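You operate a simulated robot arm through the tools that you are given. There is no shell and no other tool.

The job below is to be done with a simulated robot arm. You get a single attempt, and the scene is never put back.

## Task
Hold the green checked book down with the grey cloth weight and rub off its pencil marks.
Fine: weight on first; weight and eraser go back afterwards. Set down upright: eraser. What is to be rubbed or washed off counts as gone when no trace of it is left.

The check looks at the end state, three seconds after you hand in, the way a careful person would. Anything else that was tipped, shoved, dropped, spilled or broken makes it a failure. Flat cloth is picked up by pressing the open fingertips on it (5 to 10 N) and closing them slowly along it; thin cloth reads only 2 to 8 mm in the jaws.

## Robot
A 6-joint arm with a two-finger gripper, fixed in place. Base frame: the origin is at the foot of the arm, x ahead of it, y to its left, z up; the work surface is at about z = 80. Units: cm, rad, N and s.
Its first joint turns from -2.897 to 2.897 rad. Payload 1.71 kg.
The tool frame sits at the grasp point between the pads (the TCP): z along the fingers, y along the line on which they close. The tips reach 2 cm beyond it. The gripper opens to 9.6 cm. The gripper's body begins 11.3 cm behind the TCP.
Orientation is that of the tool frame in the base frame, as a unit quaternion [x, y, z, w]. With the fingers straight down and closing along the base's y, the tool's x points along the base's -x, its y along +y and its z along -z.

## Interface
- The arm moves only by the tool drive_tool. Its argument "steps" is a list of rows, each a list of 7 numbers: the turn, a rotation vector about the tool's x, y, z in units of 8 degrees (1.0 is 8 degrees), then the shift along the tool's x, y, z in units of 25 mm (1.0 is 25 mm), then the opening, from 0 (shut) to 1 (fully open). In form: [[rx, ry, rz, dx, dy, dz, claw], ...]. A call has 1 to 20 rows; each row shifts and turns the commanded pose from where the row before left it, along the tool's axes as they then stand. A call with a number of a shift or a turn outside -1 to 1 is refused whole. Each row takes 0.2 s and may step no farther than 5 cm and 0.15 rad from the row before; otherwise, or with a gripper value out of range, the whole call is refused. A pose out of reach is approached as far as the arm can. The call stops where the force on the tool passes 40 N (or 10 N more than at its start, if that is more) or the arm is blocked; 0.2 s more then pass. Each finger travels about 4.5 cm/s and halts on what it meets, pressing with about 27 N; the grip force reading is that of the motor and also rises with nothing between the fingers. The clock runs only during rows and for 0.2 s after the last one: add rows that do not move to give the fingers time. The reply holds the time, the measured pose of the TCP, the force on the tool along the base axes, the opening and the grip force, in the units named above and with some noise, with the torque about the TCP (base axes, N m) and any sound that the robot's microphone picked up.
- Cameras (640 x 400 px; columns grow to the right, rows downward): "scene" is fixed at [3.7, 51.22, 159.77]; the picture's right is [-0.78, -0.63, 0.00], its down [-0.33, 0.41, -0.85] and it looks along [0.53, -0.66, -0.53] (base axes); focal length 331 px, centre (320, 200). "wrist" rides on the gripper at [6.6, 1.4, -14.5] in the tool frame; the picture's right is [-0.21, 0.98, 0.00], its down [-0.88, -0.18, -0.45] and it looks along [-0.44, -0.09, 0.90] (tool axes); focal length 275 px, centre (320, 200). There is no depth. A picture from a camera that has moved, and an enlarged one, comes with that camera's place and axes in the base frame and with its lens. The place of the scene camera against the robot may be out by one fixed shift of up to 2.5 cm in any direction.
- camera(camera): a new picture of that camera. The clock stands still meanwhile.
- lift_body(by): slides the trunk up (or, below 0, down) by that many cm; the arm rides with it, the base frame stays. It gives what a move gives, with no picture.
- close_up(camera, box): a new picture of the part [left, top, right, bottom] of that camera's present view, enlarged. The clock stands still meanwhile.
- job_done(): hands the job in; it is judged then, once.

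Places have to be worked out from the pictures, the camera data and where the tool is seen. Open the gripper and draw the arm clear of the work before you hand the job in, unless the task says otherwise.

The tools are called as a command line: name --pt "numbers of a row" for each row, then --argument value for the rest, lists and objects as JSON in quotes. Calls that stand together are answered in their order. drive_tool: Moves the arm, as the interface text tells. Its arguments: {"type":"object","properties":{"steps":{"type":"array"}},"required":["steps"]} The other tools are called the same way: lift_body (by) slides the trunk up or down; camera (camera) takes a picture; close_up (camera, box) takes an enlarged picture of a part of a camera's view; job_done () hands the job in.

At the start:

```text
clock: 0.0
eef_pos: [39.66, -40.88, 106.81]
ee_rot: [0.0, 1.0, 0.001, -0.001]
wrist_force: [1.0, -0.2, 0.3]
moment: [-0.02, 0.05, -0.01]
gripper_width: 9.57
grip_force: 0.1
trunk travel left (down, up): [-17.5, 21.5]
```

scene: 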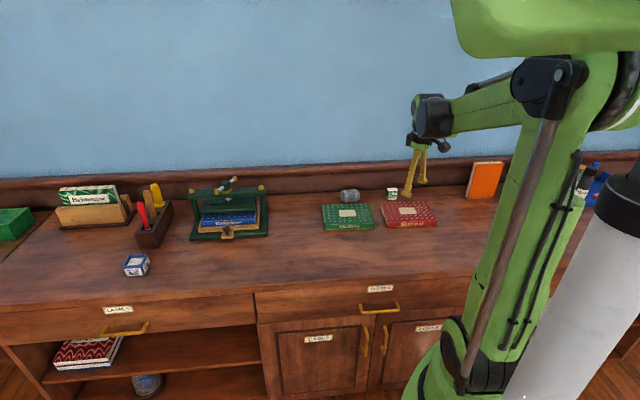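
wrist: 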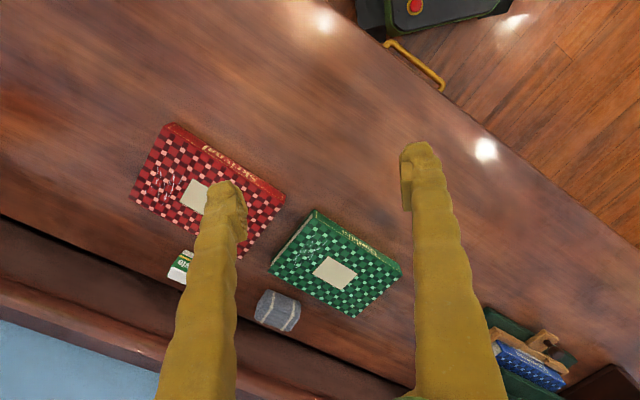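

I'll start by looking closely at the books, the cloth weight and the eraser candidates in both views.

close_up --camera "wrist" --box '[120, 110, 420, 350]'

close_up --camera "scene" --box '[310, 150, 510, 275]'

close_up --camera "scene" --box '[40, 160, 300, 290]'

```text
1.67 times, centred on (270, 230) of wrist
camera zoom: at [33.05, -39.5, 121.22], right [0.21, 0.98, 0.0], down [0.88, -0.18, 0.44], along [0.43, -0.09, -0.9], focal length 459 px, centre (403, 150)
```

zoom: 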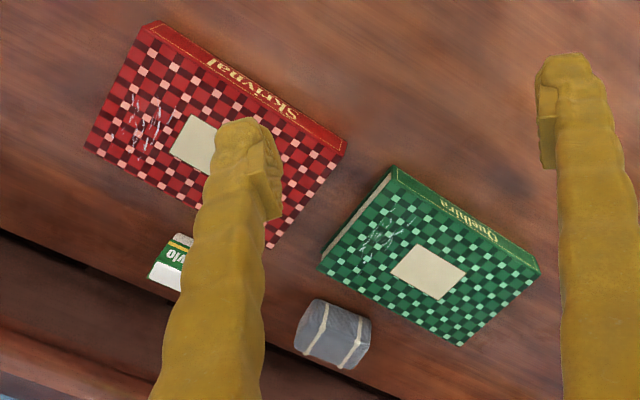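

```text
3.20 times, centred on (410, 212) of scene
camera zoom: at [3.7, 51.22, 159.77], right [-0.78, -0.63, 0.0], down [-0.33, 0.41, -0.85], along [0.53, -0.66, -0.53], focal length 1058 px, centre (32, 160)
```

zoom: 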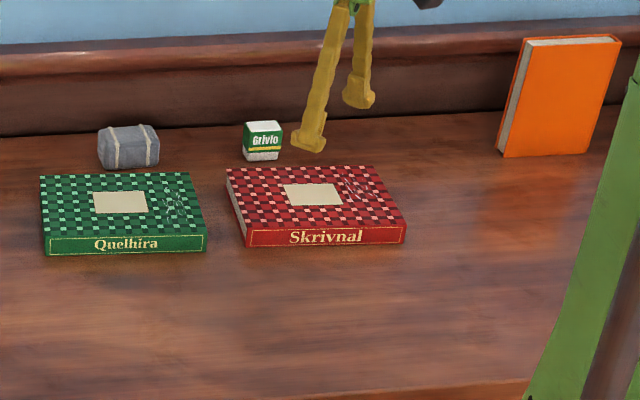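

```text
2.46 times, centred on (170, 225) of scene
camera zoom: at [3.7, 51.22, 159.77], right [-0.78, -0.63, 0.0], down [-0.33, 0.41, -0.85], along [0.53, -0.66, -0.53], focal length 814 px, centre (689, 138)
```

zoom: 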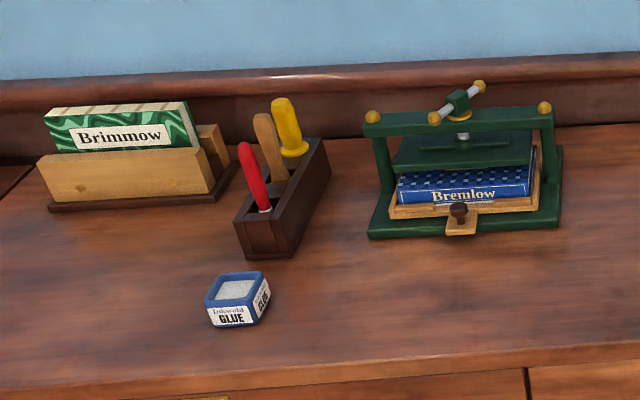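

The eraser (white end down, green "Grivlo" sleeve) stands behind the red book near (60,-70), and the grey weight is behind the green book near (74,-56). I'll turn the tool so that it closes along the table's length and move over the green book for a better look.

drive_tool --pt "0 0 1 0 0 0 1" --pt "0 0 1 0 0 0 1" --pt "0 0 1 0 0 0 1" --pt "0 0 1 0 0 0 1" --pt "0 0 1 0 0 0 1" --pt "0 0 1 0 0 0 1" --pt "0 0 0.39 0 0 0 1" --pt "0 0 0 -0.9 0.28 0 1" --pt "0 0 0 -0.9 0.28 0 1" --pt "0 0 0 -0.9 0.28 0 1" --pt "0 0 0 -0.9 0.28 0 1" --pt "0 0 0 -0.9 0.28 0 1" --pt "0 0 0 -0.9 0.28 0 1" --pt "0 0 0 -0.9 0.28 0 1" --pt "0 0 0 -0.9 0.28 0 1" --pt "0 0 0 0 0 0 1"

camera --camera "wrist"

camera --camera "scene"

```text
clock: 3.4
eef_pos: [53.79, -51.51, 107.39]
ee_rot: [0.432, 0.902, 0.002, 0.007]
wrist_force: [0.4, 0.0, 0.6]
moment: [0.03, 0.03, 0.0]
gripper_width: 9.61
grip_force: 0.2
trunk travel left (down, up): [-17.5, 21.5]
```

```text
taken
camera wrist: at [50.54, -45.36, 121.91], right [0.89, 0.45, 0.01], down [0.4, -0.8, 0.45], along [0.21, -0.4, -0.89], focal length 275 px, centre (320, 200)
```

wrist: 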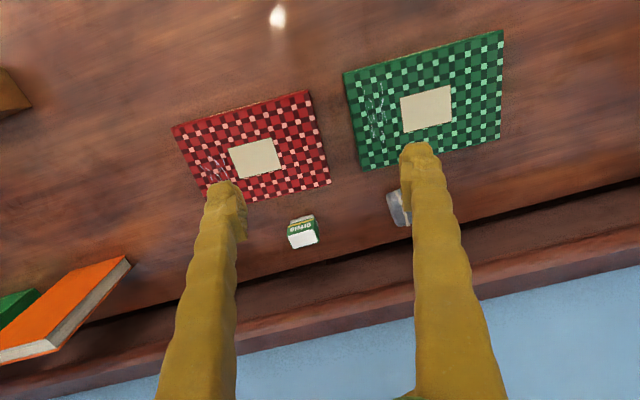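

```text
taken
```

scene: 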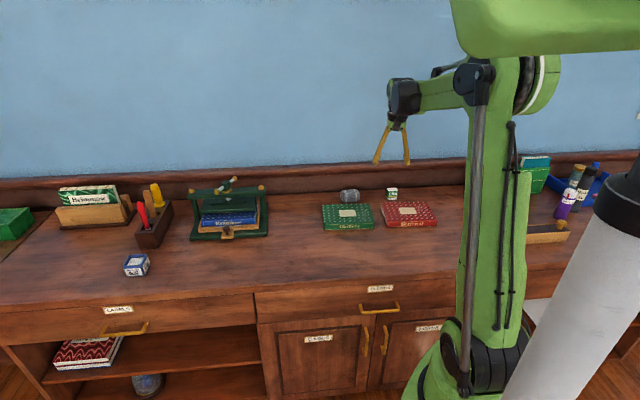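

The readings place the green book's corners at about (54,-45), (69,-32), (63,-55.5) and (78.5,-42), with its marks near (60,-46.5). Next I go over the weight at about (74.5,-56.5), staying high, to see its shape.

drive_tool --pt "0 0 0 -0.8 0.65 0.3 1" --pt "0 0 0 -0.8 0.65 0.3 1" --pt "0 0 0 -0.8 0.65 0.3 1" --pt "0 0 0 -0.8 0.65 0.3 1" --pt "0 0 0 -0.8 0.65 0.3 1" --pt "0 0 0 -0.8 0.65 0.3 1" --pt "0 0 0 -0.8 0.65 0.3 1" --pt "0 0 0 -0.8 0.65 0.3 1" --pt "0 0 0 0 0 0 1"

camera --camera "wrist"

camera --camera "scene"

```text
clock: 5.4
eef_pos: [73.98, -55.79, 101.78]
ee_rot: [0.431, 0.902, 0.003, 0.007]
wrist_force: [1.1, 0.2, 0.2]
moment: [0.02, 0.03, 0.02]
gripper_width: 9.6
grip_force: 0.0
trunk travel left (down, up): [-17.5, 21.5]
```

```text
taken
camera wrist: at [70.76, -49.69, 116.17], right [0.89, 0.45, 0.01], down [0.4, -0.8, 0.45], along [0.21, -0.4, -0.89], focal length 275 px, centre (320, 200)
```

wrist: 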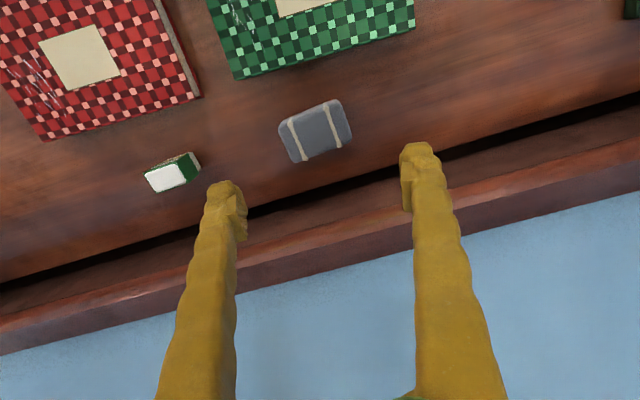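

```text
taken
```

scene: 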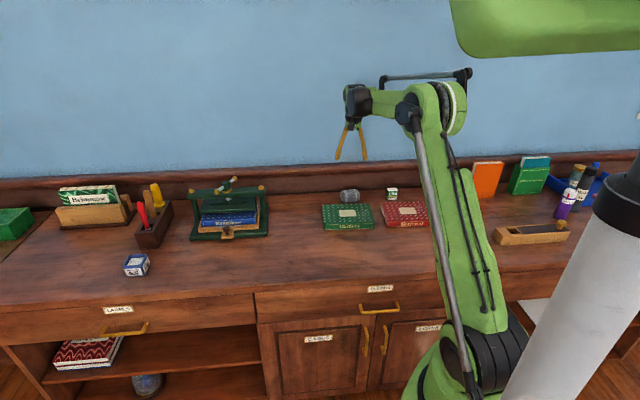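

close_up --camera "wrist" --box '[200, 0, 440, 200]'

close_up --camera "wrist" --box '[100, 100, 260, 220]'

close_up --camera "scene" --box '[316, 170, 444, 240]'

```text
2.00 times, centred on (320, 100) of wrist
camera zoom: at [70.76, -49.69, 116.17], right [0.89, 0.45, 0.01], down [0.4, -0.8, 0.45], along [0.21, -0.4, -0.89], focal length 551 px, centre (320, 400)
```

zoom: 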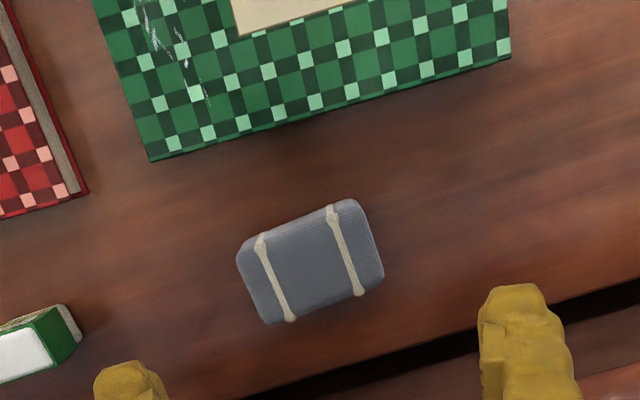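

```text
3.33 times, centred on (180, 160) of wrist
camera zoom: at [70.76, -49.69, 116.17], right [0.89, 0.45, 0.01], down [0.4, -0.8, 0.45], along [0.21, -0.4, -0.89], focal length 918 px, centre (787, 333)
```

zoom: 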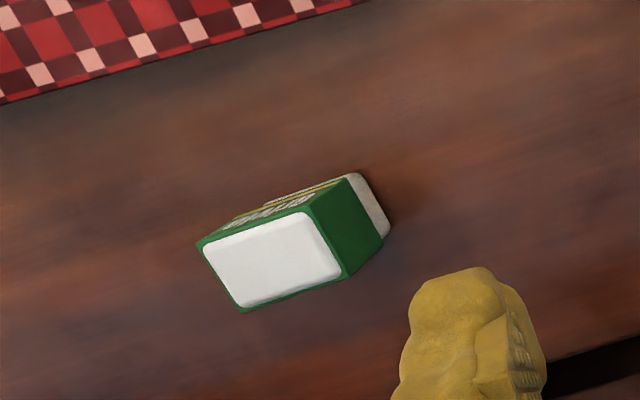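

```text
5.00 times, centred on (380, 205) of scene
camera zoom: at [3.7, 51.22, 159.77], right [-0.78, -0.63, 0.0], down [-0.33, 0.41, -0.85], along [0.53, -0.66, -0.53], focal length 1654 px, centre (20, 175)
```

zoom: 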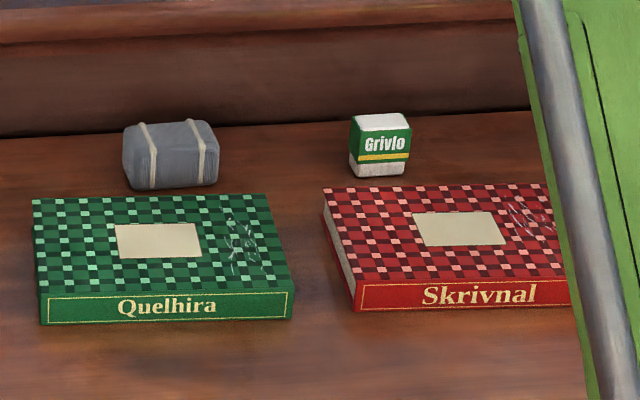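

The weight is about 7 x 5.3 cm, centred near (73.9,-56.7), with its long axis at about 46°. I'll turn the jaws to match, centre on it and come down to about z=92, then look again.

drive_tool --pt "0 0 -0.95 0 0 0 1" --pt "0 0 0 -0.22 -0.29 0 1" --pt "0 0 0 0 0 0.8 1" --pt "0 0 0 0 0 0.8 1" --pt "0 0 0 0 0 0.8 1" --pt "0 0 0 0 0 0.8 1" --pt "0 0 0 0 0 0.8 1" --pt "0 0 0 0 0 0 1"

camera --camera "wrist"

close_up --camera "scene" --box '[300, 140, 444, 240]'

```text
clock: 7.2
eef_pos: [73.98, -56.79, 91.8]
ee_rot: [0.371, 0.929, 0.003, 0.007]
wrist_force: [0.3, -0.1, 0.2]
moment: [-0.01, 0.05, -0.01]
gripper_width: 9.62
grip_force: 0.0
trunk travel left (down, up): [-17.5, 21.5]
```

```text
taken
camera wrist: at [69.95, -51.05, 106.17], right [0.82, 0.57, 0.01], down [0.5, -0.74, 0.45], along [0.26, -0.37, -0.89], focal length 275 px, centre (320, 200)
```

wrist: 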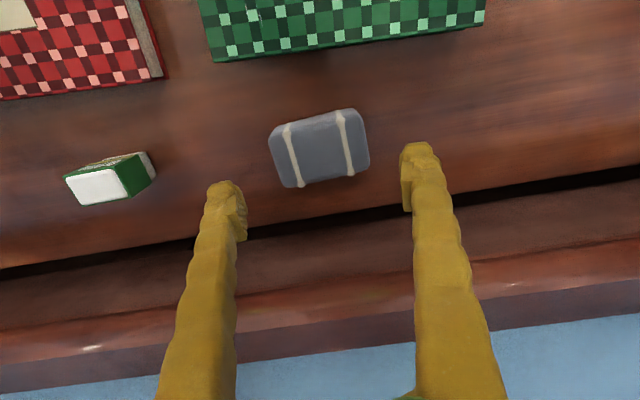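

```text
4.00 times, centred on (372, 190) of scene
camera zoom: at [3.7, 51.22, 159.77], right [-0.78, -0.63, 0.0], down [-0.33, 0.41, -0.85], along [0.53, -0.66, -0.53], focal length 1323 px, centre (112, 240)
```

zoom: 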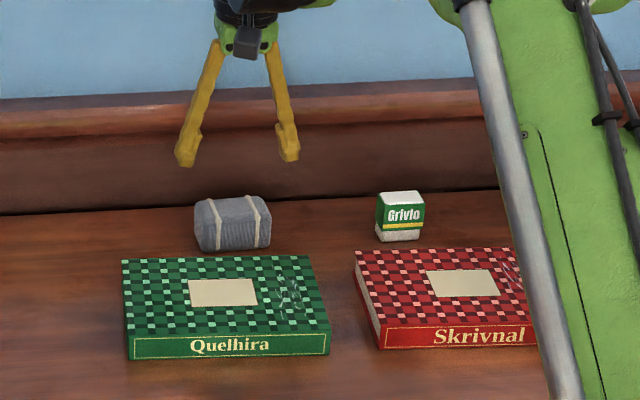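

The weight sits almost centred between the fingers, about 0.3 cm toward the right finger. I'll shift by that much and lower until the tips are level with its top, then check again.

drive_tool --pt "0 0 0 0 0.12 0.5 1" --pt "0 0 0 0 0 0.7 1" --pt "0 0 0 0 0 0.7 1" --pt "0 0 0 0 0 0.3 1" --pt "0 0 0 0 0 0 1"

camera --camera "wrist"

close_up --camera "scene" --box '[310, 150, 406, 220]'

```text
clock: 8.4
eef_pos: [74.08, -56.38, 86.38]
ee_rot: [0.371, 0.929, 0.002, 0.006]
wrist_force: [0.2, -0.3, 0.2]
moment: [0.01, 0.03, 0.02]
gripper_width: 9.58
grip_force: 0.0
trunk travel left (down, up): [-17.5, 21.5]
```

```text
taken
camera wrist: at [70.2, -50.81, 100.63], right [0.82, 0.57, 0.01], down [0.5, -0.74, 0.45], along [0.26, -0.37, -0.89], focal length 275 px, centre (320, 200)
```

wrist: 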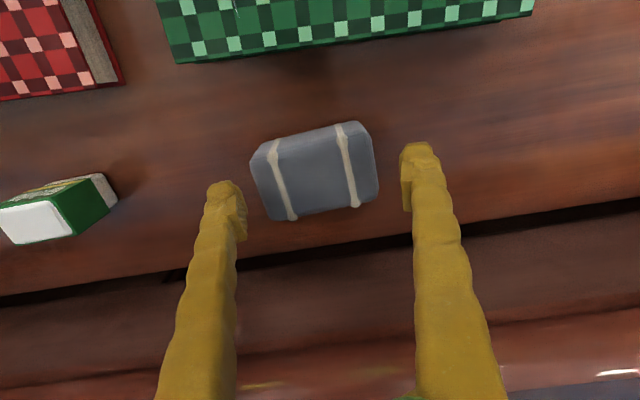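

```text
5.71 times, centred on (358, 185) of scene
camera zoom: at [3.7, 51.22, 159.77], right [-0.78, -0.63, 0.0], down [-0.33, 0.41, -0.85], along [0.53, -0.66, -0.53], focal length 1890 px, centre (103, 286)
```

zoom: 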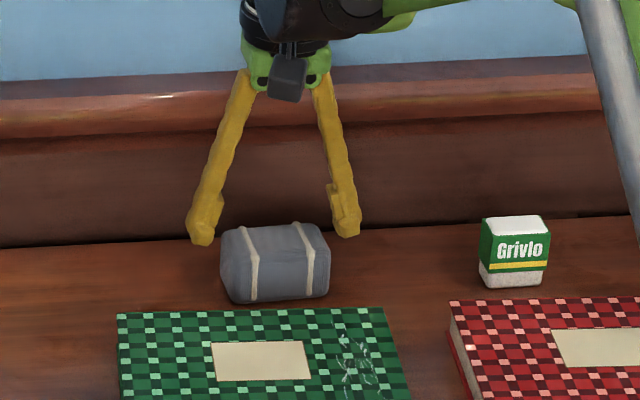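

The weight is centred between the pads, with about half a centimetre free on each side. I'll lower slowly around it to z≈82.6.

drive_tool --pt "0 0 0 0 -0.04 0.4 1" --pt "0 0 0 0 0 0.4 1" --pt "0 0 0 0 0 0.4 1" --pt "0 0 0 0 0 0.3 1" --pt "0 0 0 0 0 0 1"

camera --camera "wrist"

close_up --camera "scene" --box '[310, 150, 406, 220]'

```text
clock: 9.6
eef_pos: [74.14, -56.65, 82.52]
ee_rot: [0.37, 0.929, 0.002, 0.006]
wrist_force: [-3.0, -2.3, 2.8]
moment: [-0.04, 0.07, 0.02]
gripper_width: 9.58
grip_force: 0.1
trunk travel left (down, up): [-17.5, 21.5]
```

```text
taken
camera wrist: at [70.16, -50.93, 96.95], right [0.82, 0.57, 0.01], down [0.5, -0.74, 0.45], along [0.26, -0.37, -0.89], focal length 275 px, centre (320, 200)
```

wrist: 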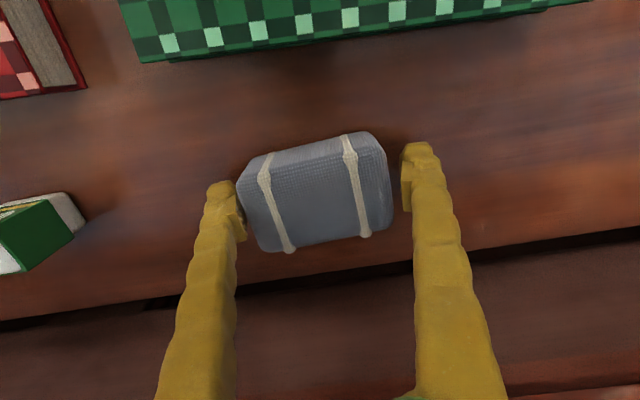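

```text
5.71 times, centred on (358, 185) of scene
camera zoom: at [3.7, 51.22, 159.77], right [-0.78, -0.63, 0.0], down [-0.33, 0.41, -0.85], along [0.53, -0.66, -0.53], focal length 1890 px, centre (103, 286)
```

zoom: 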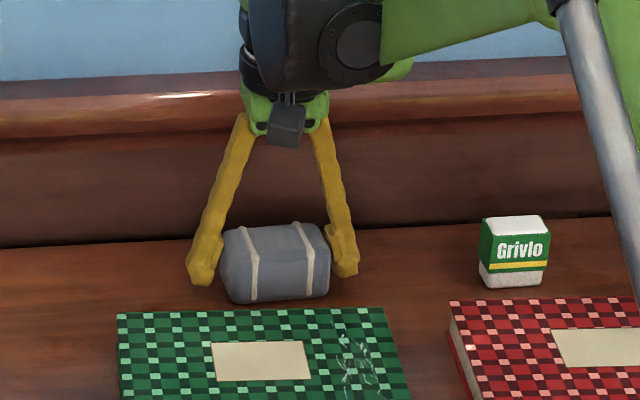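

Both fingers straddle the weight, with the left one just touching (about 4 N sideways). I'll move 0.2 cm to that side to centre on it, then close gradually.

drive_tool --pt "0 0 0 0 -0.08 0 1" --pt "0 0 0 0 0 0 0.95" --pt "0 0 0 0 0 0 0.88" --pt "0 0 0 0 0 0 0.8" --pt "0 0 0 0 0 0 0.7" --pt "0 0 0 0 0 0 0.6" --pt "0 0 0 0 0 0 0.5" --pt "0 0 0 0 0 0 0.5" --pt "0 0 0 0 0 0 0.5"

camera --camera "wrist"

```text
clock: 11.6
eef_pos: [74.06, -56.66, 82.6]
ee_rot: [0.369, 0.929, 0.002, 0.006]
wrist_force: [0.2, 0.3, 0.3]
moment: [0.0, -0.04, 0.1]
gripper_width: 9.12
grip_force: 26.7
trunk travel left (down, up): [-17.5, 21.5]
```

```text
taken
camera wrist: at [70.07, -51.06, 96.95], right [0.82, 0.57, 0.01], down [0.5, -0.74, 0.45], along [0.26, -0.37, -0.89], focal length 275 px, centre (320, 200)
```

wrist: 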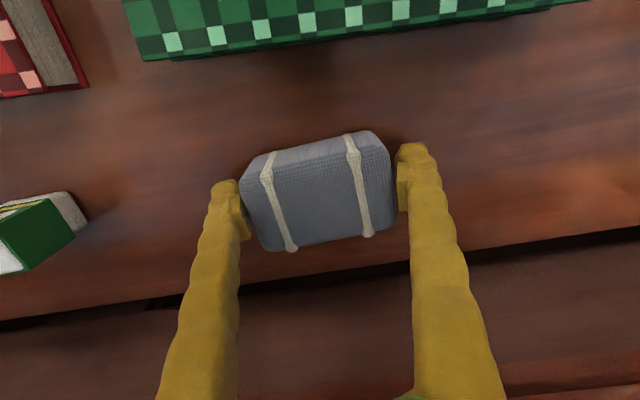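

The weight spans 9.1 cm in the jaws and is gripped at 27 N. I'll lift it straight up and read the load.

drive_tool --pt "0 0 0 0 0 -0.3 0.5" --pt "0 0 0 0 0 -0.6 0.5" --pt "0 0 0 0 0 -0.8 0.5" --pt "0 0 0 0 0 -0.8 0.5" --pt "0 0 0 0 0 -0.8 0.5" --pt "0 0 0 0 0 -0.6 0.5" --pt "0 0 0 0 0 0 0.5"

camera --camera "wrist"

close_up --camera "scene" --box '[310, 150, 406, 240]'

```text
clock: 13.2
eef_pos: [74.0, -56.61, 92.29]
ee_rot: [0.37, 0.929, 0.002, 0.006]
wrist_force: [0.1, -0.3, -0.3]
moment: [0.02, 0.01, -0.03]
gripper_width: 4.79
grip_force: 0.0
trunk travel left (down, up): [-17.5, 21.5]
```

```text
taken
camera wrist: at [69.95, -51.03, 106.77], right [0.82, 0.57, 0.01], down [0.5, -0.74, 0.45], along [0.26, -0.37, -0.89], focal length 275 px, centre (320, 200)
```

wrist: 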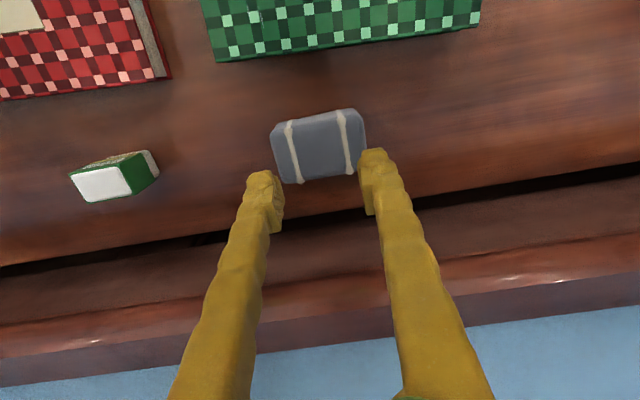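

```text
4.44 times, centred on (358, 195) of scene
camera zoom: at [3.7, 51.22, 159.77], right [-0.78, -0.63, 0.0], down [-0.33, 0.41, -0.85], along [0.53, -0.66, -0.53], focal length 1470 px, centre (151, 222)
```

zoom: 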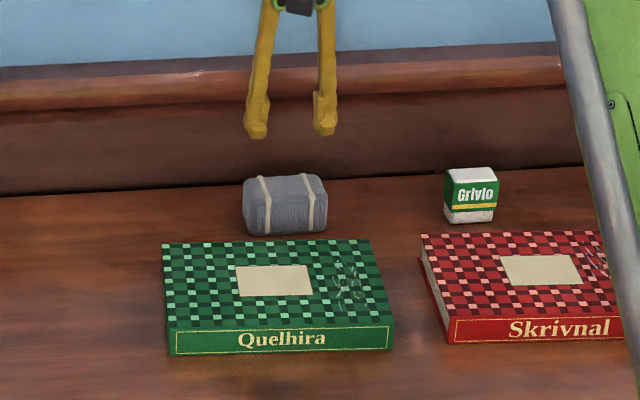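

The weight slipped out: its rounded ends gave no hold, and it now rests where it was. I'll turn the jaws 90° so they grip across its narrow side instead, and look again.

drive_tool --pt "0 0 -1 0 0 0 1" --pt "0 0 -1 0 0 0 1" --pt "0 0 -1 0 0 0 1" --pt "0 0 -1 0 0 0 1" --pt "0 0 -1 0 0 0 1" --pt "0 0 -1 0 0 0 1" --pt "0 0 -1 0 0 0 1" --pt "0 0 -1 0 0 0 1" --pt "0 0 -1 0 0 0 1" --pt "0 0 -1 0 0 0 1" --pt "0 0 -1 0 0 0 1" --pt "0 0 -0.25 0 0 0 1" --pt "0 0 0 0 0 0 1"

camera --camera "wrist"

close_up --camera "scene" --box '[310, 150, 406, 240]'

```text
clock: 16.0
eef_pos: [73.94, -56.71, 92.31]
ee_rot: [-0.395, 0.919, -0.003, 0.006]
wrist_force: [0.4, -0.2, 0.7]
moment: [0.04, 0.01, 0.04]
gripper_width: 9.57
grip_force: 0.0
trunk travel left (down, up): [-17.5, 21.5]
```

```text
taken
camera wrist: at [68.22, -60.4, 106.66], right [-0.57, 0.82, -0.01], down [0.73, 0.51, 0.45], along [0.38, 0.25, -0.89], focal length 275 px, centre (320, 200)
```

wrist: 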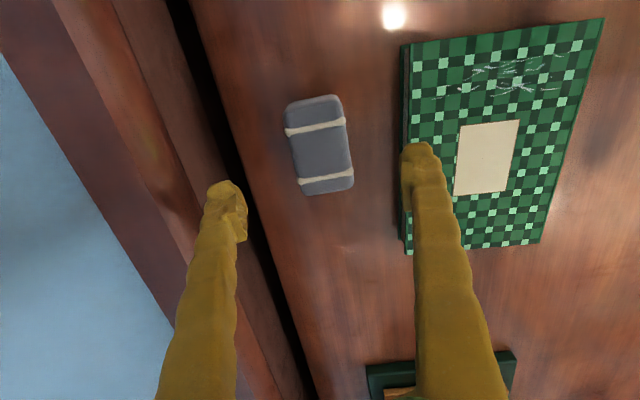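

```text
4.44 times, centred on (358, 195) of scene
camera zoom: at [3.7, 51.22, 159.77], right [-0.78, -0.63, 0.0], down [-0.33, 0.41, -0.85], along [0.53, -0.66, -0.53], focal length 1470 px, centre (151, 222)
```

zoom: 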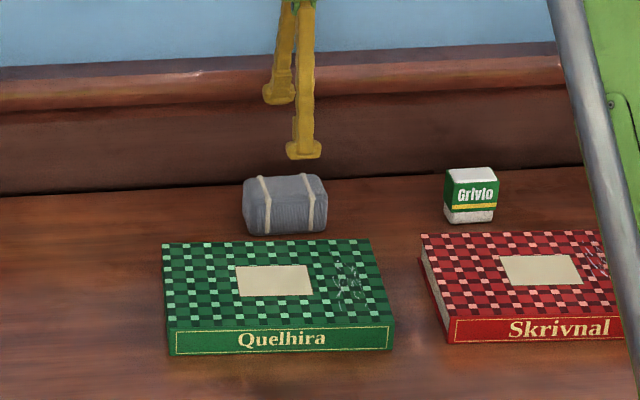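

The weight is centred under the tool and lined up across its narrow side, and the fingers will clear the book by about 2 cm. I'll descend around it.

drive_tool --pt "0 0 0 0 0 0.8 0.92" --pt "0 0 0 0 0 0.8 0.92" --pt "0 0 0 0 0 0.8 0.92" --pt "0 0 0 0 0 0.8 0.92" --pt "0 0 0 0 0 0.5 0.92" --pt "0 0 0 0 0 0.24 0.92" --pt "0 0 0 0 0 0 0.92"

camera --camera "wrist"

close_up --camera "scene" --box '[310, 150, 406, 240]'

```text
clock: 17.6
eef_pos: [74.05, -56.78, 82.47]
ee_rot: [-0.395, 0.919, -0.003, 0.006]
wrist_force: [-0.1, 0.0, -1.8]
moment: [0.03, 0.01, 0.0]
gripper_width: 8.81
grip_force: 0.1
trunk travel left (down, up): [-17.5, 21.5]
```

```text
taken
camera wrist: at [68.31, -60.41, 96.82], right [-0.57, 0.82, -0.01], down [0.73, 0.51, 0.45], along [0.38, 0.25, -0.89], focal length 275 px, centre (320, 200)
```

wrist: 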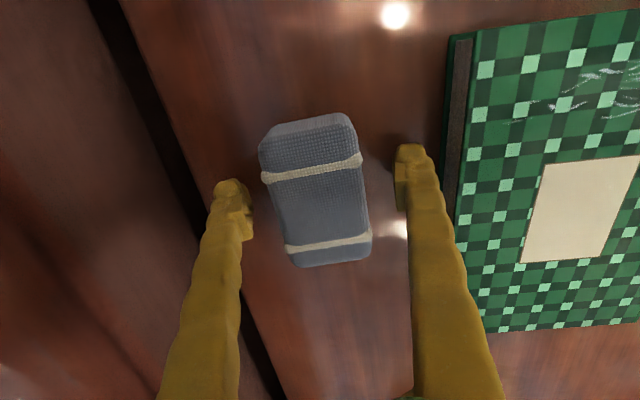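

```text
4.44 times, centred on (358, 195) of scene
camera zoom: at [3.7, 51.22, 159.77], right [-0.78, -0.63, 0.0], down [-0.33, 0.41, -0.85], along [0.53, -0.66, -0.53], focal length 1470 px, centre (151, 222)
```

zoom: 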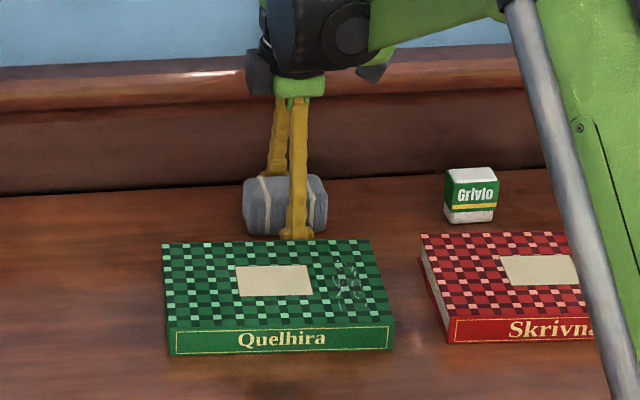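

The fingers straddle the weight on both narrow sides with room to spare. Closing on it slowly now.

drive_tool --pt "0 0 0 0 0 0 0.8" --pt "0 0 0 0 0 0 0.7" --pt "0 0 0 0 0 0 0.6" --pt "0 0 0 0 0 0 0.5" --pt "0 0 0 0 0 0 0.4" --pt "0 0 0 0 0 0 0.3" --pt "0 0 0 0 0 0 0.2" --pt "0 0 0 0 0 0 0.2" --pt "0 0 0 0 0 0 0.2" --pt "0 0 0 0 0 0 0.2"

camera --camera "wrist"

```text
clock: 19.8
eef_pos: [73.94, -56.76, 82.54]
ee_rot: [-0.395, 0.919, -0.003, 0.006]
wrist_force: [0.7, 0.3, 2.2]
moment: [-0.02, -0.02, -0.08]
gripper_width: 5.32
grip_force: 26.6
trunk travel left (down, up): [-17.5, 21.5]
```

```text
taken
camera wrist: at [68.3, -60.41, 96.85], right [-0.57, 0.82, -0.01], down [0.73, 0.51, 0.45], along [0.38, 0.25, -0.89], focal length 275 px, centre (320, 200)
```

wrist: 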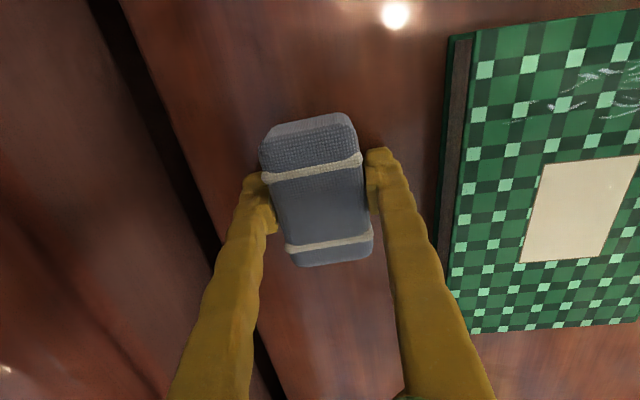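

Gripped at 5.3 cm with full force. Lifting it slowly to see whether it comes along.

drive_tool --pt "0 0 0 0 0 -0.2 0.2" --pt "0 0 0 0 0 -0.3 0.2" --pt "0 0 0 0 0 -0.4 0.2" --pt "0 0 0 0 0 -0.4 0.2" --pt "0 0 0 0 0 0 0.2" --pt "0 0 0 0 0 0 0.2"

camera --camera "wrist"

close_up --camera "scene" --box '[310, 150, 406, 240]'

```text
clock: 21.2
eef_pos: [74.02, -56.72, 85.66]
ee_rot: [-0.394, 0.919, -0.003, 0.006]
wrist_force: [-0.2, 0.4, -4.8]
moment: [0.02, 0.0, 0.02]
gripper_width: 5.33
grip_force: 27.3
trunk travel left (down, up): [-17.5, 21.5]
```

```text
taken
camera wrist: at [68.32, -60.4, 100.06], right [-0.57, 0.82, -0.01], down [0.73, 0.51, 0.45], along [0.38, 0.25, -0.89], focal length 275 px, centre (320, 200)
```

wrist: 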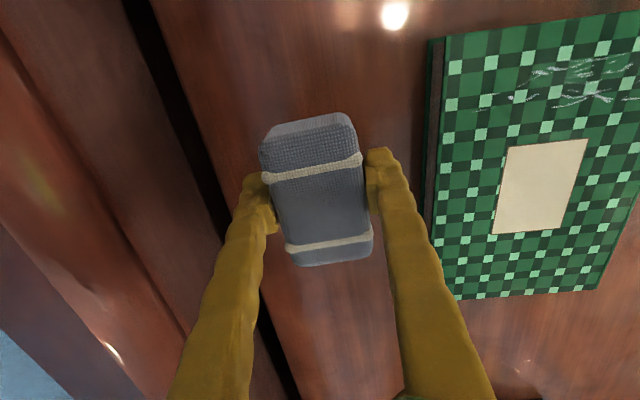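

```text
4.44 times, centred on (358, 195) of scene
camera zoom: at [3.7, 51.22, 159.77], right [-0.78, -0.63, 0.0], down [-0.33, 0.41, -0.85], along [0.53, -0.66, -0.53], focal length 1470 px, centre (151, 222)
```

zoom: 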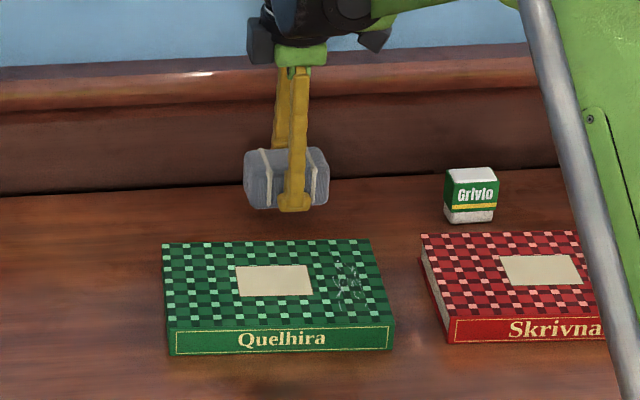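

The weight is held securely at about 5 N. I'll raise it, align it with the book (about 5.5°), and carry it over the far-left part of the cover near (69.9,-40.6), away from the marks.

drive_tool --pt "0 0 0 0 0 -0.7 0.2" --pt "0 0 0 0 0 -0.7 0.2" --pt "0 0 0 0 0 -0.7 0.2" --pt "0 0 0.69 0 0 -0.5 0.2" --pt "0 0 0 -0.431 0.851 0 0.2" --pt "0 0 0 -0.431 0.851 0 0.2" --pt "0 0 0 -0.431 0.851 0 0.2" --pt "0 0 0 -0.431 0.851 0 0.2" --pt "0 0 0 -0.431 0.851 0 0.2" --pt "0 0 0 -0.431 0.851 0 0.2" --pt "0 0 0 -0.431 0.851 0 0.2" --pt "0 0 0 0 0 0 0.2" --pt "0 0 0 0 0 0 0.2"

camera --camera "wrist"

close_up --camera "scene" --box '[310, 150, 406, 240]'

```text
clock: 24.0
eef_pos: [70.07, -40.51, 92.04]
ee_rot: [-0.35, 0.937, -0.001, 0.006]
wrist_force: [-0.5, -0.4, -4.0]
moment: [0.03, 0.05, 0.0]
gripper_width: 5.32
grip_force: 27.1
trunk travel left (down, up): [-17.5, 21.5]
```

```text
taken
camera wrist: at [63.88, -43.59, 106.43], right [-0.49, 0.87, -0.01], down [0.78, 0.44, 0.45], along [0.4, 0.22, -0.89], focal length 275 px, centre (320, 200)
```

wrist: 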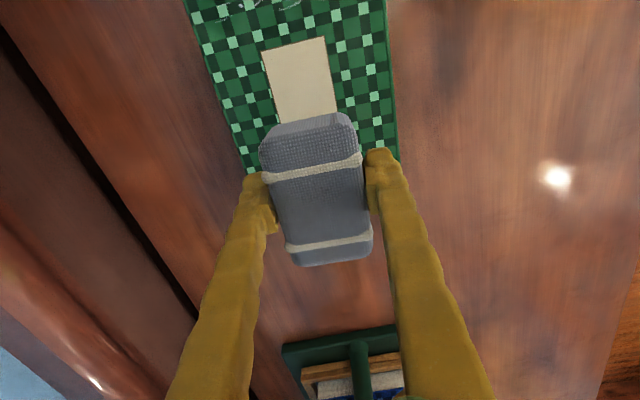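

```text
4.44 times, centred on (358, 195) of scene
camera zoom: at [3.7, 51.22, 159.77], right [-0.78, -0.63, 0.0], down [-0.33, 0.41, -0.85], along [0.53, -0.66, -0.53], focal length 1470 px, centre (151, 222)
```

zoom: 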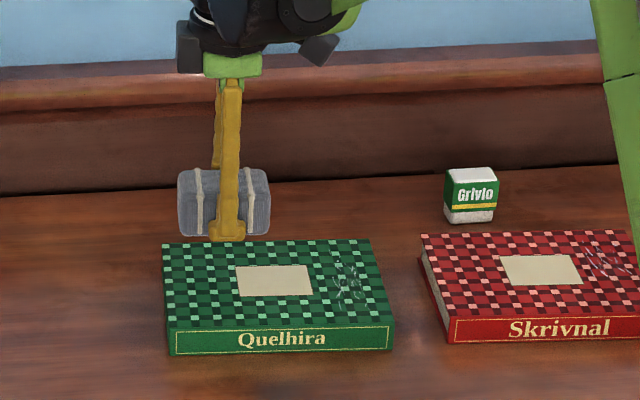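

The weight is above the left part of the cover, centred across its depth. I'll lower to just above contact, then in fine steps.

drive_tool --pt "0 0 0 0 0 0.6 0.2" --pt "0 0 0 0 0 0.6 0.2" --pt "0 0 0 0 0 0.6 0.2" --pt "0 0 0 0 0 0.4 0.2" --pt "0 0 0 0 0 0 0.2"

close_up --camera "scene" --box '[310, 150, 406, 240]'

```text
clock: 25.2
eef_pos: [69.99, -40.53, 86.79]
ee_rot: [-0.35, 0.937, -0.002, 0.006]
wrist_force: [-0.5, 0.4, -5.4]
moment: [-0.01, 0.02, 0.01]
gripper_width: 5.32
grip_force: 27.1
trunk travel left (down, up): [-17.5, 21.5]
```

```text
4.44 times, centred on (358, 195) of scene
camera zoom: at [3.7, 51.22, 159.77], right [-0.78, -0.63, 0.0], down [-0.33, 0.41, -0.85], along [0.53, -0.66, -0.53], focal length 1470 px, centre (151, 222)
```

zoom: 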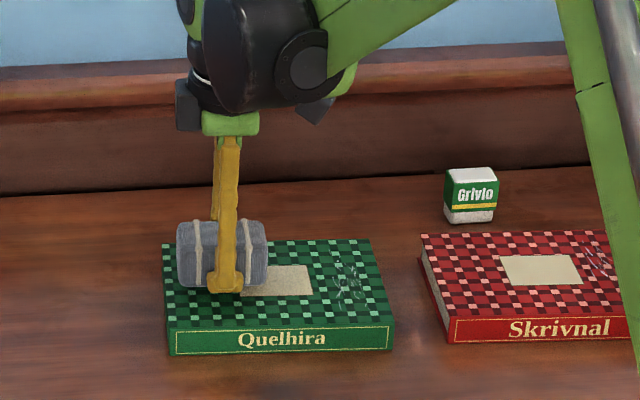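

Still carrying the full 5 N, so there is no contact yet. I'll lower in small steps until the load goes onto the book.

drive_tool --pt "0 0 0 0 0 0.15 0.2" --pt "0 0 0 0 0 0.1 0.2" --pt "0 0 0 0 0 0.1 0.2" --pt "0 0 0 0 0 0 0.2"

```text
clock: 26.2
eef_pos: [69.92, -40.55, 85.9]
ee_rot: [-0.351, 0.937, -0.003, 0.007]
wrist_force: [0.4, -0.2, -5.6]
moment: [0.01, 0.0, -0.01]
gripper_width: 5.33
grip_force: 27.1
trunk travel left (down, up): [-17.5, 21.5]
```

No contact yet at z=85.9, so I continue in 1–2 mm steps.

drive_tool --pt "0 0 0 0 0 0.08 0.2" --pt "0 0 0 0 0 0.06 0.2" --pt "0 0 0 0 0 0 0.2"

```text
clock: 27.0
eef_pos: [69.96, -40.48, 85.59]
ee_rot: [-0.351, 0.937, -0.003, 0.007]
wrist_force: [8.4, -3.9, 22.9]
moment: [-0.09, 0.09, 0.03]
gripper_width: 5.3
grip_force: 27.2
trunk travel left (down, up): [-17.5, 21.5]
```

Contact: the force jumped to +23 N, so the weight is down on the cover at z≈85.6. I'll ease back 1 mm and open the jaws gently.

drive_tool --pt "0 0 0 0 0 -0.05 0.2" --pt "0 0 0 0 0 0 0.2"

```text
clock: 27.6
eef_pos: [69.91, -40.41, 85.58]
ee_rot: [-0.351, 0.936, -0.003, 0.006]
wrist_force: [7.3, -4.4, 11.4]
moment: [-0.12, 0.12, 0.04]
gripper_width: 5.3
grip_force: 27.0
trunk travel left (down, up): [-17.5, 21.5]
```

Pressing force is down to 11 N. I'll ease up another millimetre and then open.

drive_tool --pt "0 0 0 0 0 -0.04 0.2" --pt "0 0 0 0 0 0 0.45" --pt "0 0 0 0 0 0 0.6" --pt "0 0 0 0 0 0 0.7" --pt "0 0 0 0 0 0 0.8" --pt "0 0 0 0 0 0 0.8" --pt "0 0 0 0 0 0 0.8"

camera --camera "wrist"

close_up --camera "scene" --box '[310, 150, 406, 240]'

```text
clock: 29.2
eef_pos: [69.89, -40.53, 85.68]
ee_rot: [-0.35, 0.937, -0.002, 0.007]
wrist_force: [-0.1, 0.3, 0.2]
moment: [0.0, 0.02, 0.0]
gripper_width: 7.7
grip_force: 0.0
trunk travel left (down, up): [-17.5, 21.5]
```

```text
taken
camera wrist: at [63.91, -43.66, 100.01], right [-0.49, 0.87, -0.01], down [0.78, 0.44, 0.46], along [0.4, 0.22, -0.89], focal length 275 px, centre (320, 200)
```

wrist: 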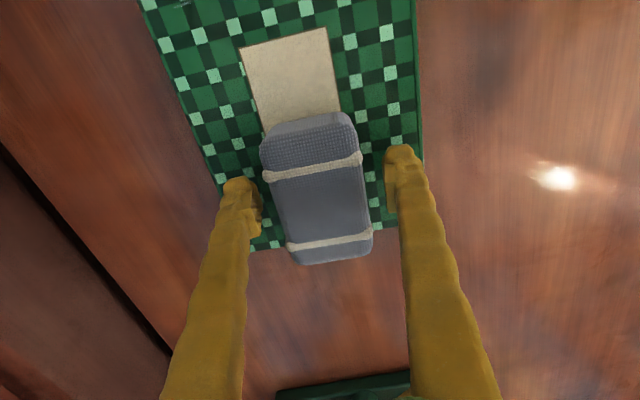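

```text
4.44 times, centred on (358, 195) of scene
camera zoom: at [3.7, 51.22, 159.77], right [-0.78, -0.63, 0.0], down [-0.33, 0.41, -0.85], along [0.53, -0.66, -0.53], focal length 1470 px, centre (151, 222)
```

zoom: 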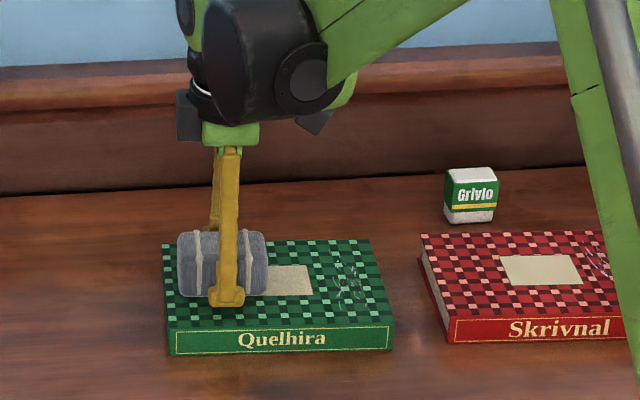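

The weight lies flat on the cover and the jaws are free (forces zero). I'll rise straight up, then cross over to the eraser near (59.8,-69.9), staying high.

drive_tool --pt "0 0 0 0 0 -0.5 0.8" --pt "0 0 0 0 0 -0.9 0.8" --pt "0 0 0 0 0 -0.9 0.8" --pt "0 0 0 0 0 -0.9 0.8" --pt "0 0 0 0 0 -0.9 0.8" --pt "0 0 0 0 0 -0.9 0.8" --pt "0 0 0 0.894 -0.517 0 0.8" --pt "0 0 0 0.894 -0.517 0 0.8" --pt "0 0 0 0.894 -0.517 0 0.8" --pt "0 0 0 0.894 -0.517 0 0.8" --pt "0 0 0 0.894 -0.517 0 0.8" --pt "0 0 0 0.894 -0.517 0 0.8" --pt "0 0 0 0.894 -0.517 0 0.8" --pt "0 0 0 0.894 -0.517 0 0.8" --pt "0 0 0 0.894 -0.517 0 0.8" --pt "0 0 0 0.894 -0.517 0 0.8" --pt "0 0 0 0.894 -0.517 0 0.8" --pt "0 0 0 0.894 -0.517 0 0.8" --pt "0 0 0 0 0 0 0.8"

camera --camera "wrist"

close_up --camera "scene" --box '[310, 150, 438, 240]'

```text
clock: 33.2
eef_pos: [59.61, -69.84, 98.02]
ee_rot: [-0.35, 0.937, -0.001, 0.007]
wrist_force: [0.2, -0.8, -0.3]
moment: [0.0, -0.02, -0.02]
gripper_width: 7.68
grip_force: 0.0
trunk travel left (down, up): [-17.5, 21.5]
```

```text
taken
camera wrist: at [53.62, -72.95, 112.34], right [-0.49, 0.87, -0.01], down [0.78, 0.44, 0.46], along [0.4, 0.22, -0.89], focal length 275 px, centre (320, 200)
```

wrist: 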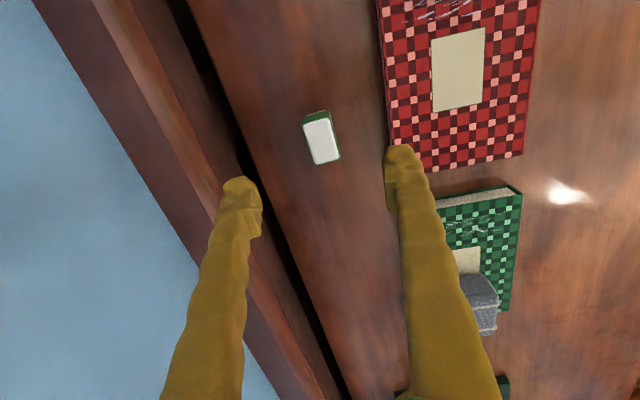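

```text
4.44 times, centred on (374, 195) of scene
camera zoom: at [3.7, 51.22, 159.77], right [-0.78, -0.63, 0.0], down [-0.33, 0.41, -0.85], along [0.53, -0.66, -0.53], focal length 1470 px, centre (80, 222)
```

zoom: 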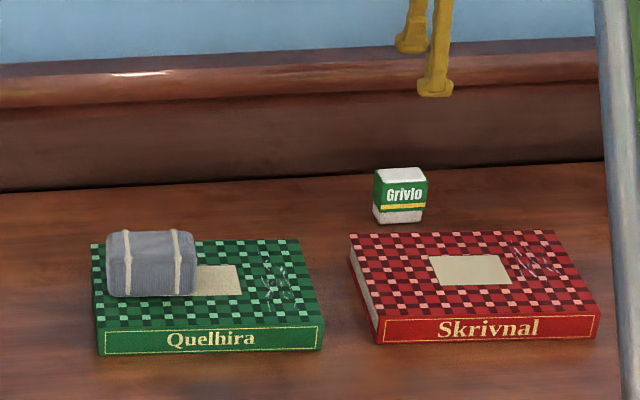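

The weight sits fully on the cover. The eraser is almost below the tool; a close-up will give its exact angle and centre.

close_up --camera "wrist" --box '[280, 90, 376, 150]'

close_up --camera "wrist" --box '[280, 90, 408, 186]'

```text
6.67 times, centred on (328, 120) of wrist
camera zoom: at [53.62, -72.95, 112.34], right [-0.49, 0.87, -0.01], down [0.78, 0.44, 0.46], along [0.4, 0.22, -0.89], focal length 1835 px, centre (267, 733)
```

zoom: 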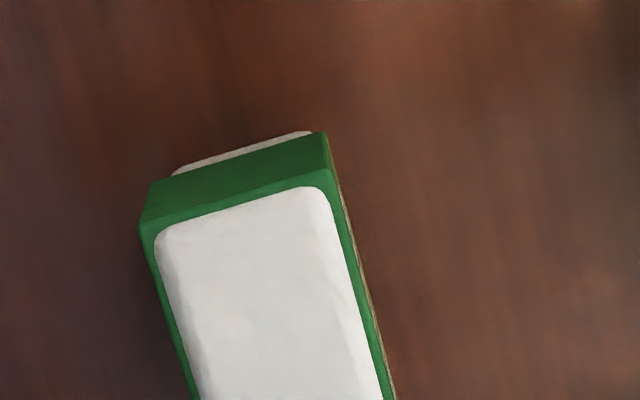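

```text
4.17 times, centred on (344, 138) of wrist
camera zoom: at [53.62, -72.95, 112.34], right [-0.49, 0.87, -0.01], down [0.78, 0.44, 0.46], along [0.4, 0.22, -0.89], focal length 1147 px, centre (220, 458)
```

zoom: 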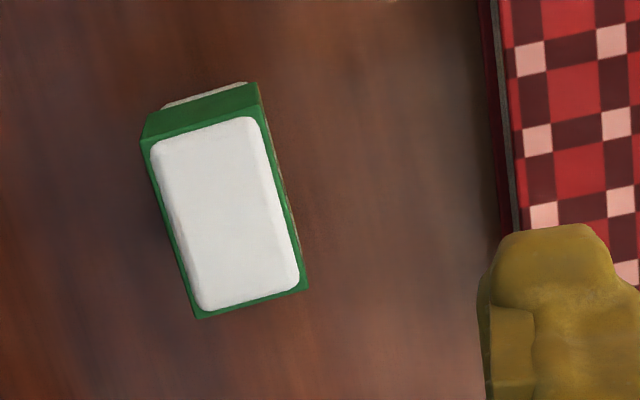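

The eraser's centre lies 0.7 cm ahead of the tool axis and is turned about 3.4°. I'll correct position, yaw and a small 0.8° tilt, then go down to about z=88 and check.

drive_tool --pt "0 0 -0.43 0 0 0 0.7" --pt "-0.049 0.089 0 0 0 0 0.7" --pt "0 0 0 -0.34 0.01 0 0.7" --pt "0 0 0 0 0 0.8 0.7" --pt "0 0 0 0 0 0.8 0.7" --pt "0 0 0 0 0 0.8 0.7" --pt "0 0 0 0 0 0.8 0.7" --pt "0 0 0 0 0 0.8 0.7" --pt "0 0 0 0 0 0 0.7"

camera --camera "wrist"

close_up --camera "scene" --box '[342, 150, 438, 220]'

```text
clock: 35.2
eef_pos: [60.31, -69.21, 87.92]
ee_rot: [-0.378, 0.926, -0.003, 0.0]
wrist_force: [0.4, -0.1, -0.7]
moment: [-0.02, -0.01, 0.01]
gripper_width: 6.71
grip_force: 0.1
trunk travel left (down, up): [-17.5, 21.5]
```

```text
taken
camera wrist: at [54.6, -72.68, 102.44], right [-0.54, 0.84, 0.0], down [0.76, 0.48, 0.44], along [0.37, 0.24, -0.9], focal length 275 px, centre (320, 200)
```

wrist: 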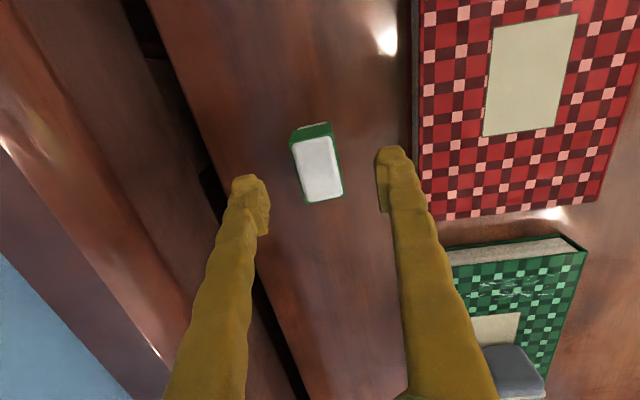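

```text
5.71 times, centred on (390, 185) of scene
camera zoom: at [3.7, 51.22, 159.77], right [-0.78, -0.63, 0.0], down [-0.33, 0.41, -0.85], along [0.53, -0.66, -0.53], focal length 1890 px, centre (-80, 286)
```

zoom: 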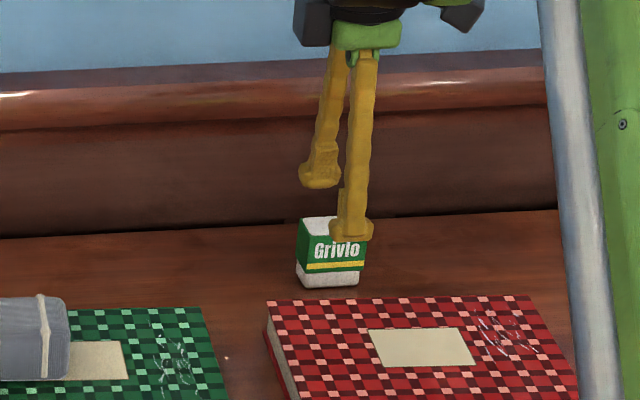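

The eraser is now centred and squared in the jaws. I'll go down to z≈83.3, so that the pads meet the sleeve, then close.

drive_tool --pt "0 0 0 0 0 0.6 0.7" --pt "0 0 0 0 0 0.6 0.7" --pt "0 0 0 0 0 0.4 0.7" --pt "0 0 0 0 0 0.24 0.7" --pt "0 0 0 0 0 0 0.7" --pt "0 0 0 0 0 0 0.6" --pt "0 0 0 0 0 0 0.5" --pt "0 0 0 0 0 0 0.4" --pt "0 0 0 0 0 0 0.3" --pt "0 0 0 0 0 0 0.2" --pt "0 0 0 0 0 0 0.15" --pt "0 0 0 0 0 0 0.15" --pt "0 0 0 0 0 0 0.15"

camera --camera "wrist"

close_up --camera "scene" --box '[342, 150, 438, 220]'

```text
clock: 38.0
eef_pos: [60.14, -69.28, 83.4]
ee_rot: [-0.378, 0.926, -0.002, -0.001]
wrist_force: [0.4, 1.0, 0.9]
moment: [-0.02, 0.03, 0.01]
gripper_width: 2.87
grip_force: 26.7
trunk travel left (down, up): [-17.5, 21.5]
```

```text
taken
camera wrist: at [54.57, -72.68, 97.9], right [-0.54, 0.84, 0.0], down [0.76, 0.48, 0.44], along [0.37, 0.24, -0.9], focal length 275 px, centre (320, 200)
```

wrist: 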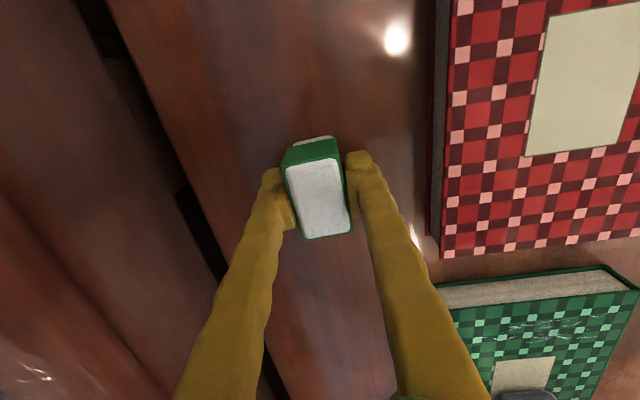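

```text
5.71 times, centred on (390, 185) of scene
camera zoom: at [3.7, 51.22, 159.77], right [-0.78, -0.63, 0.0], down [-0.33, 0.41, -0.85], along [0.53, -0.66, -0.53], focal length 1890 px, centre (-80, 286)
```

zoom: 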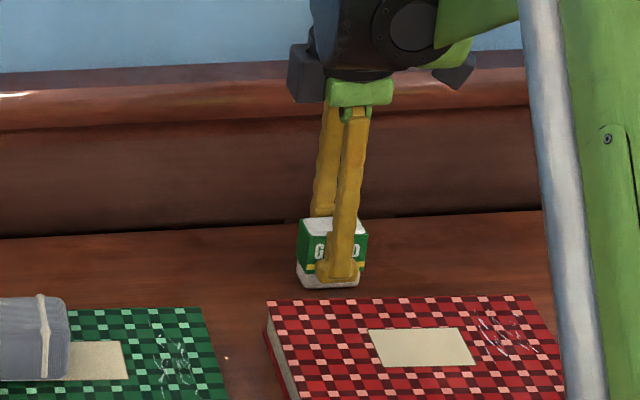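

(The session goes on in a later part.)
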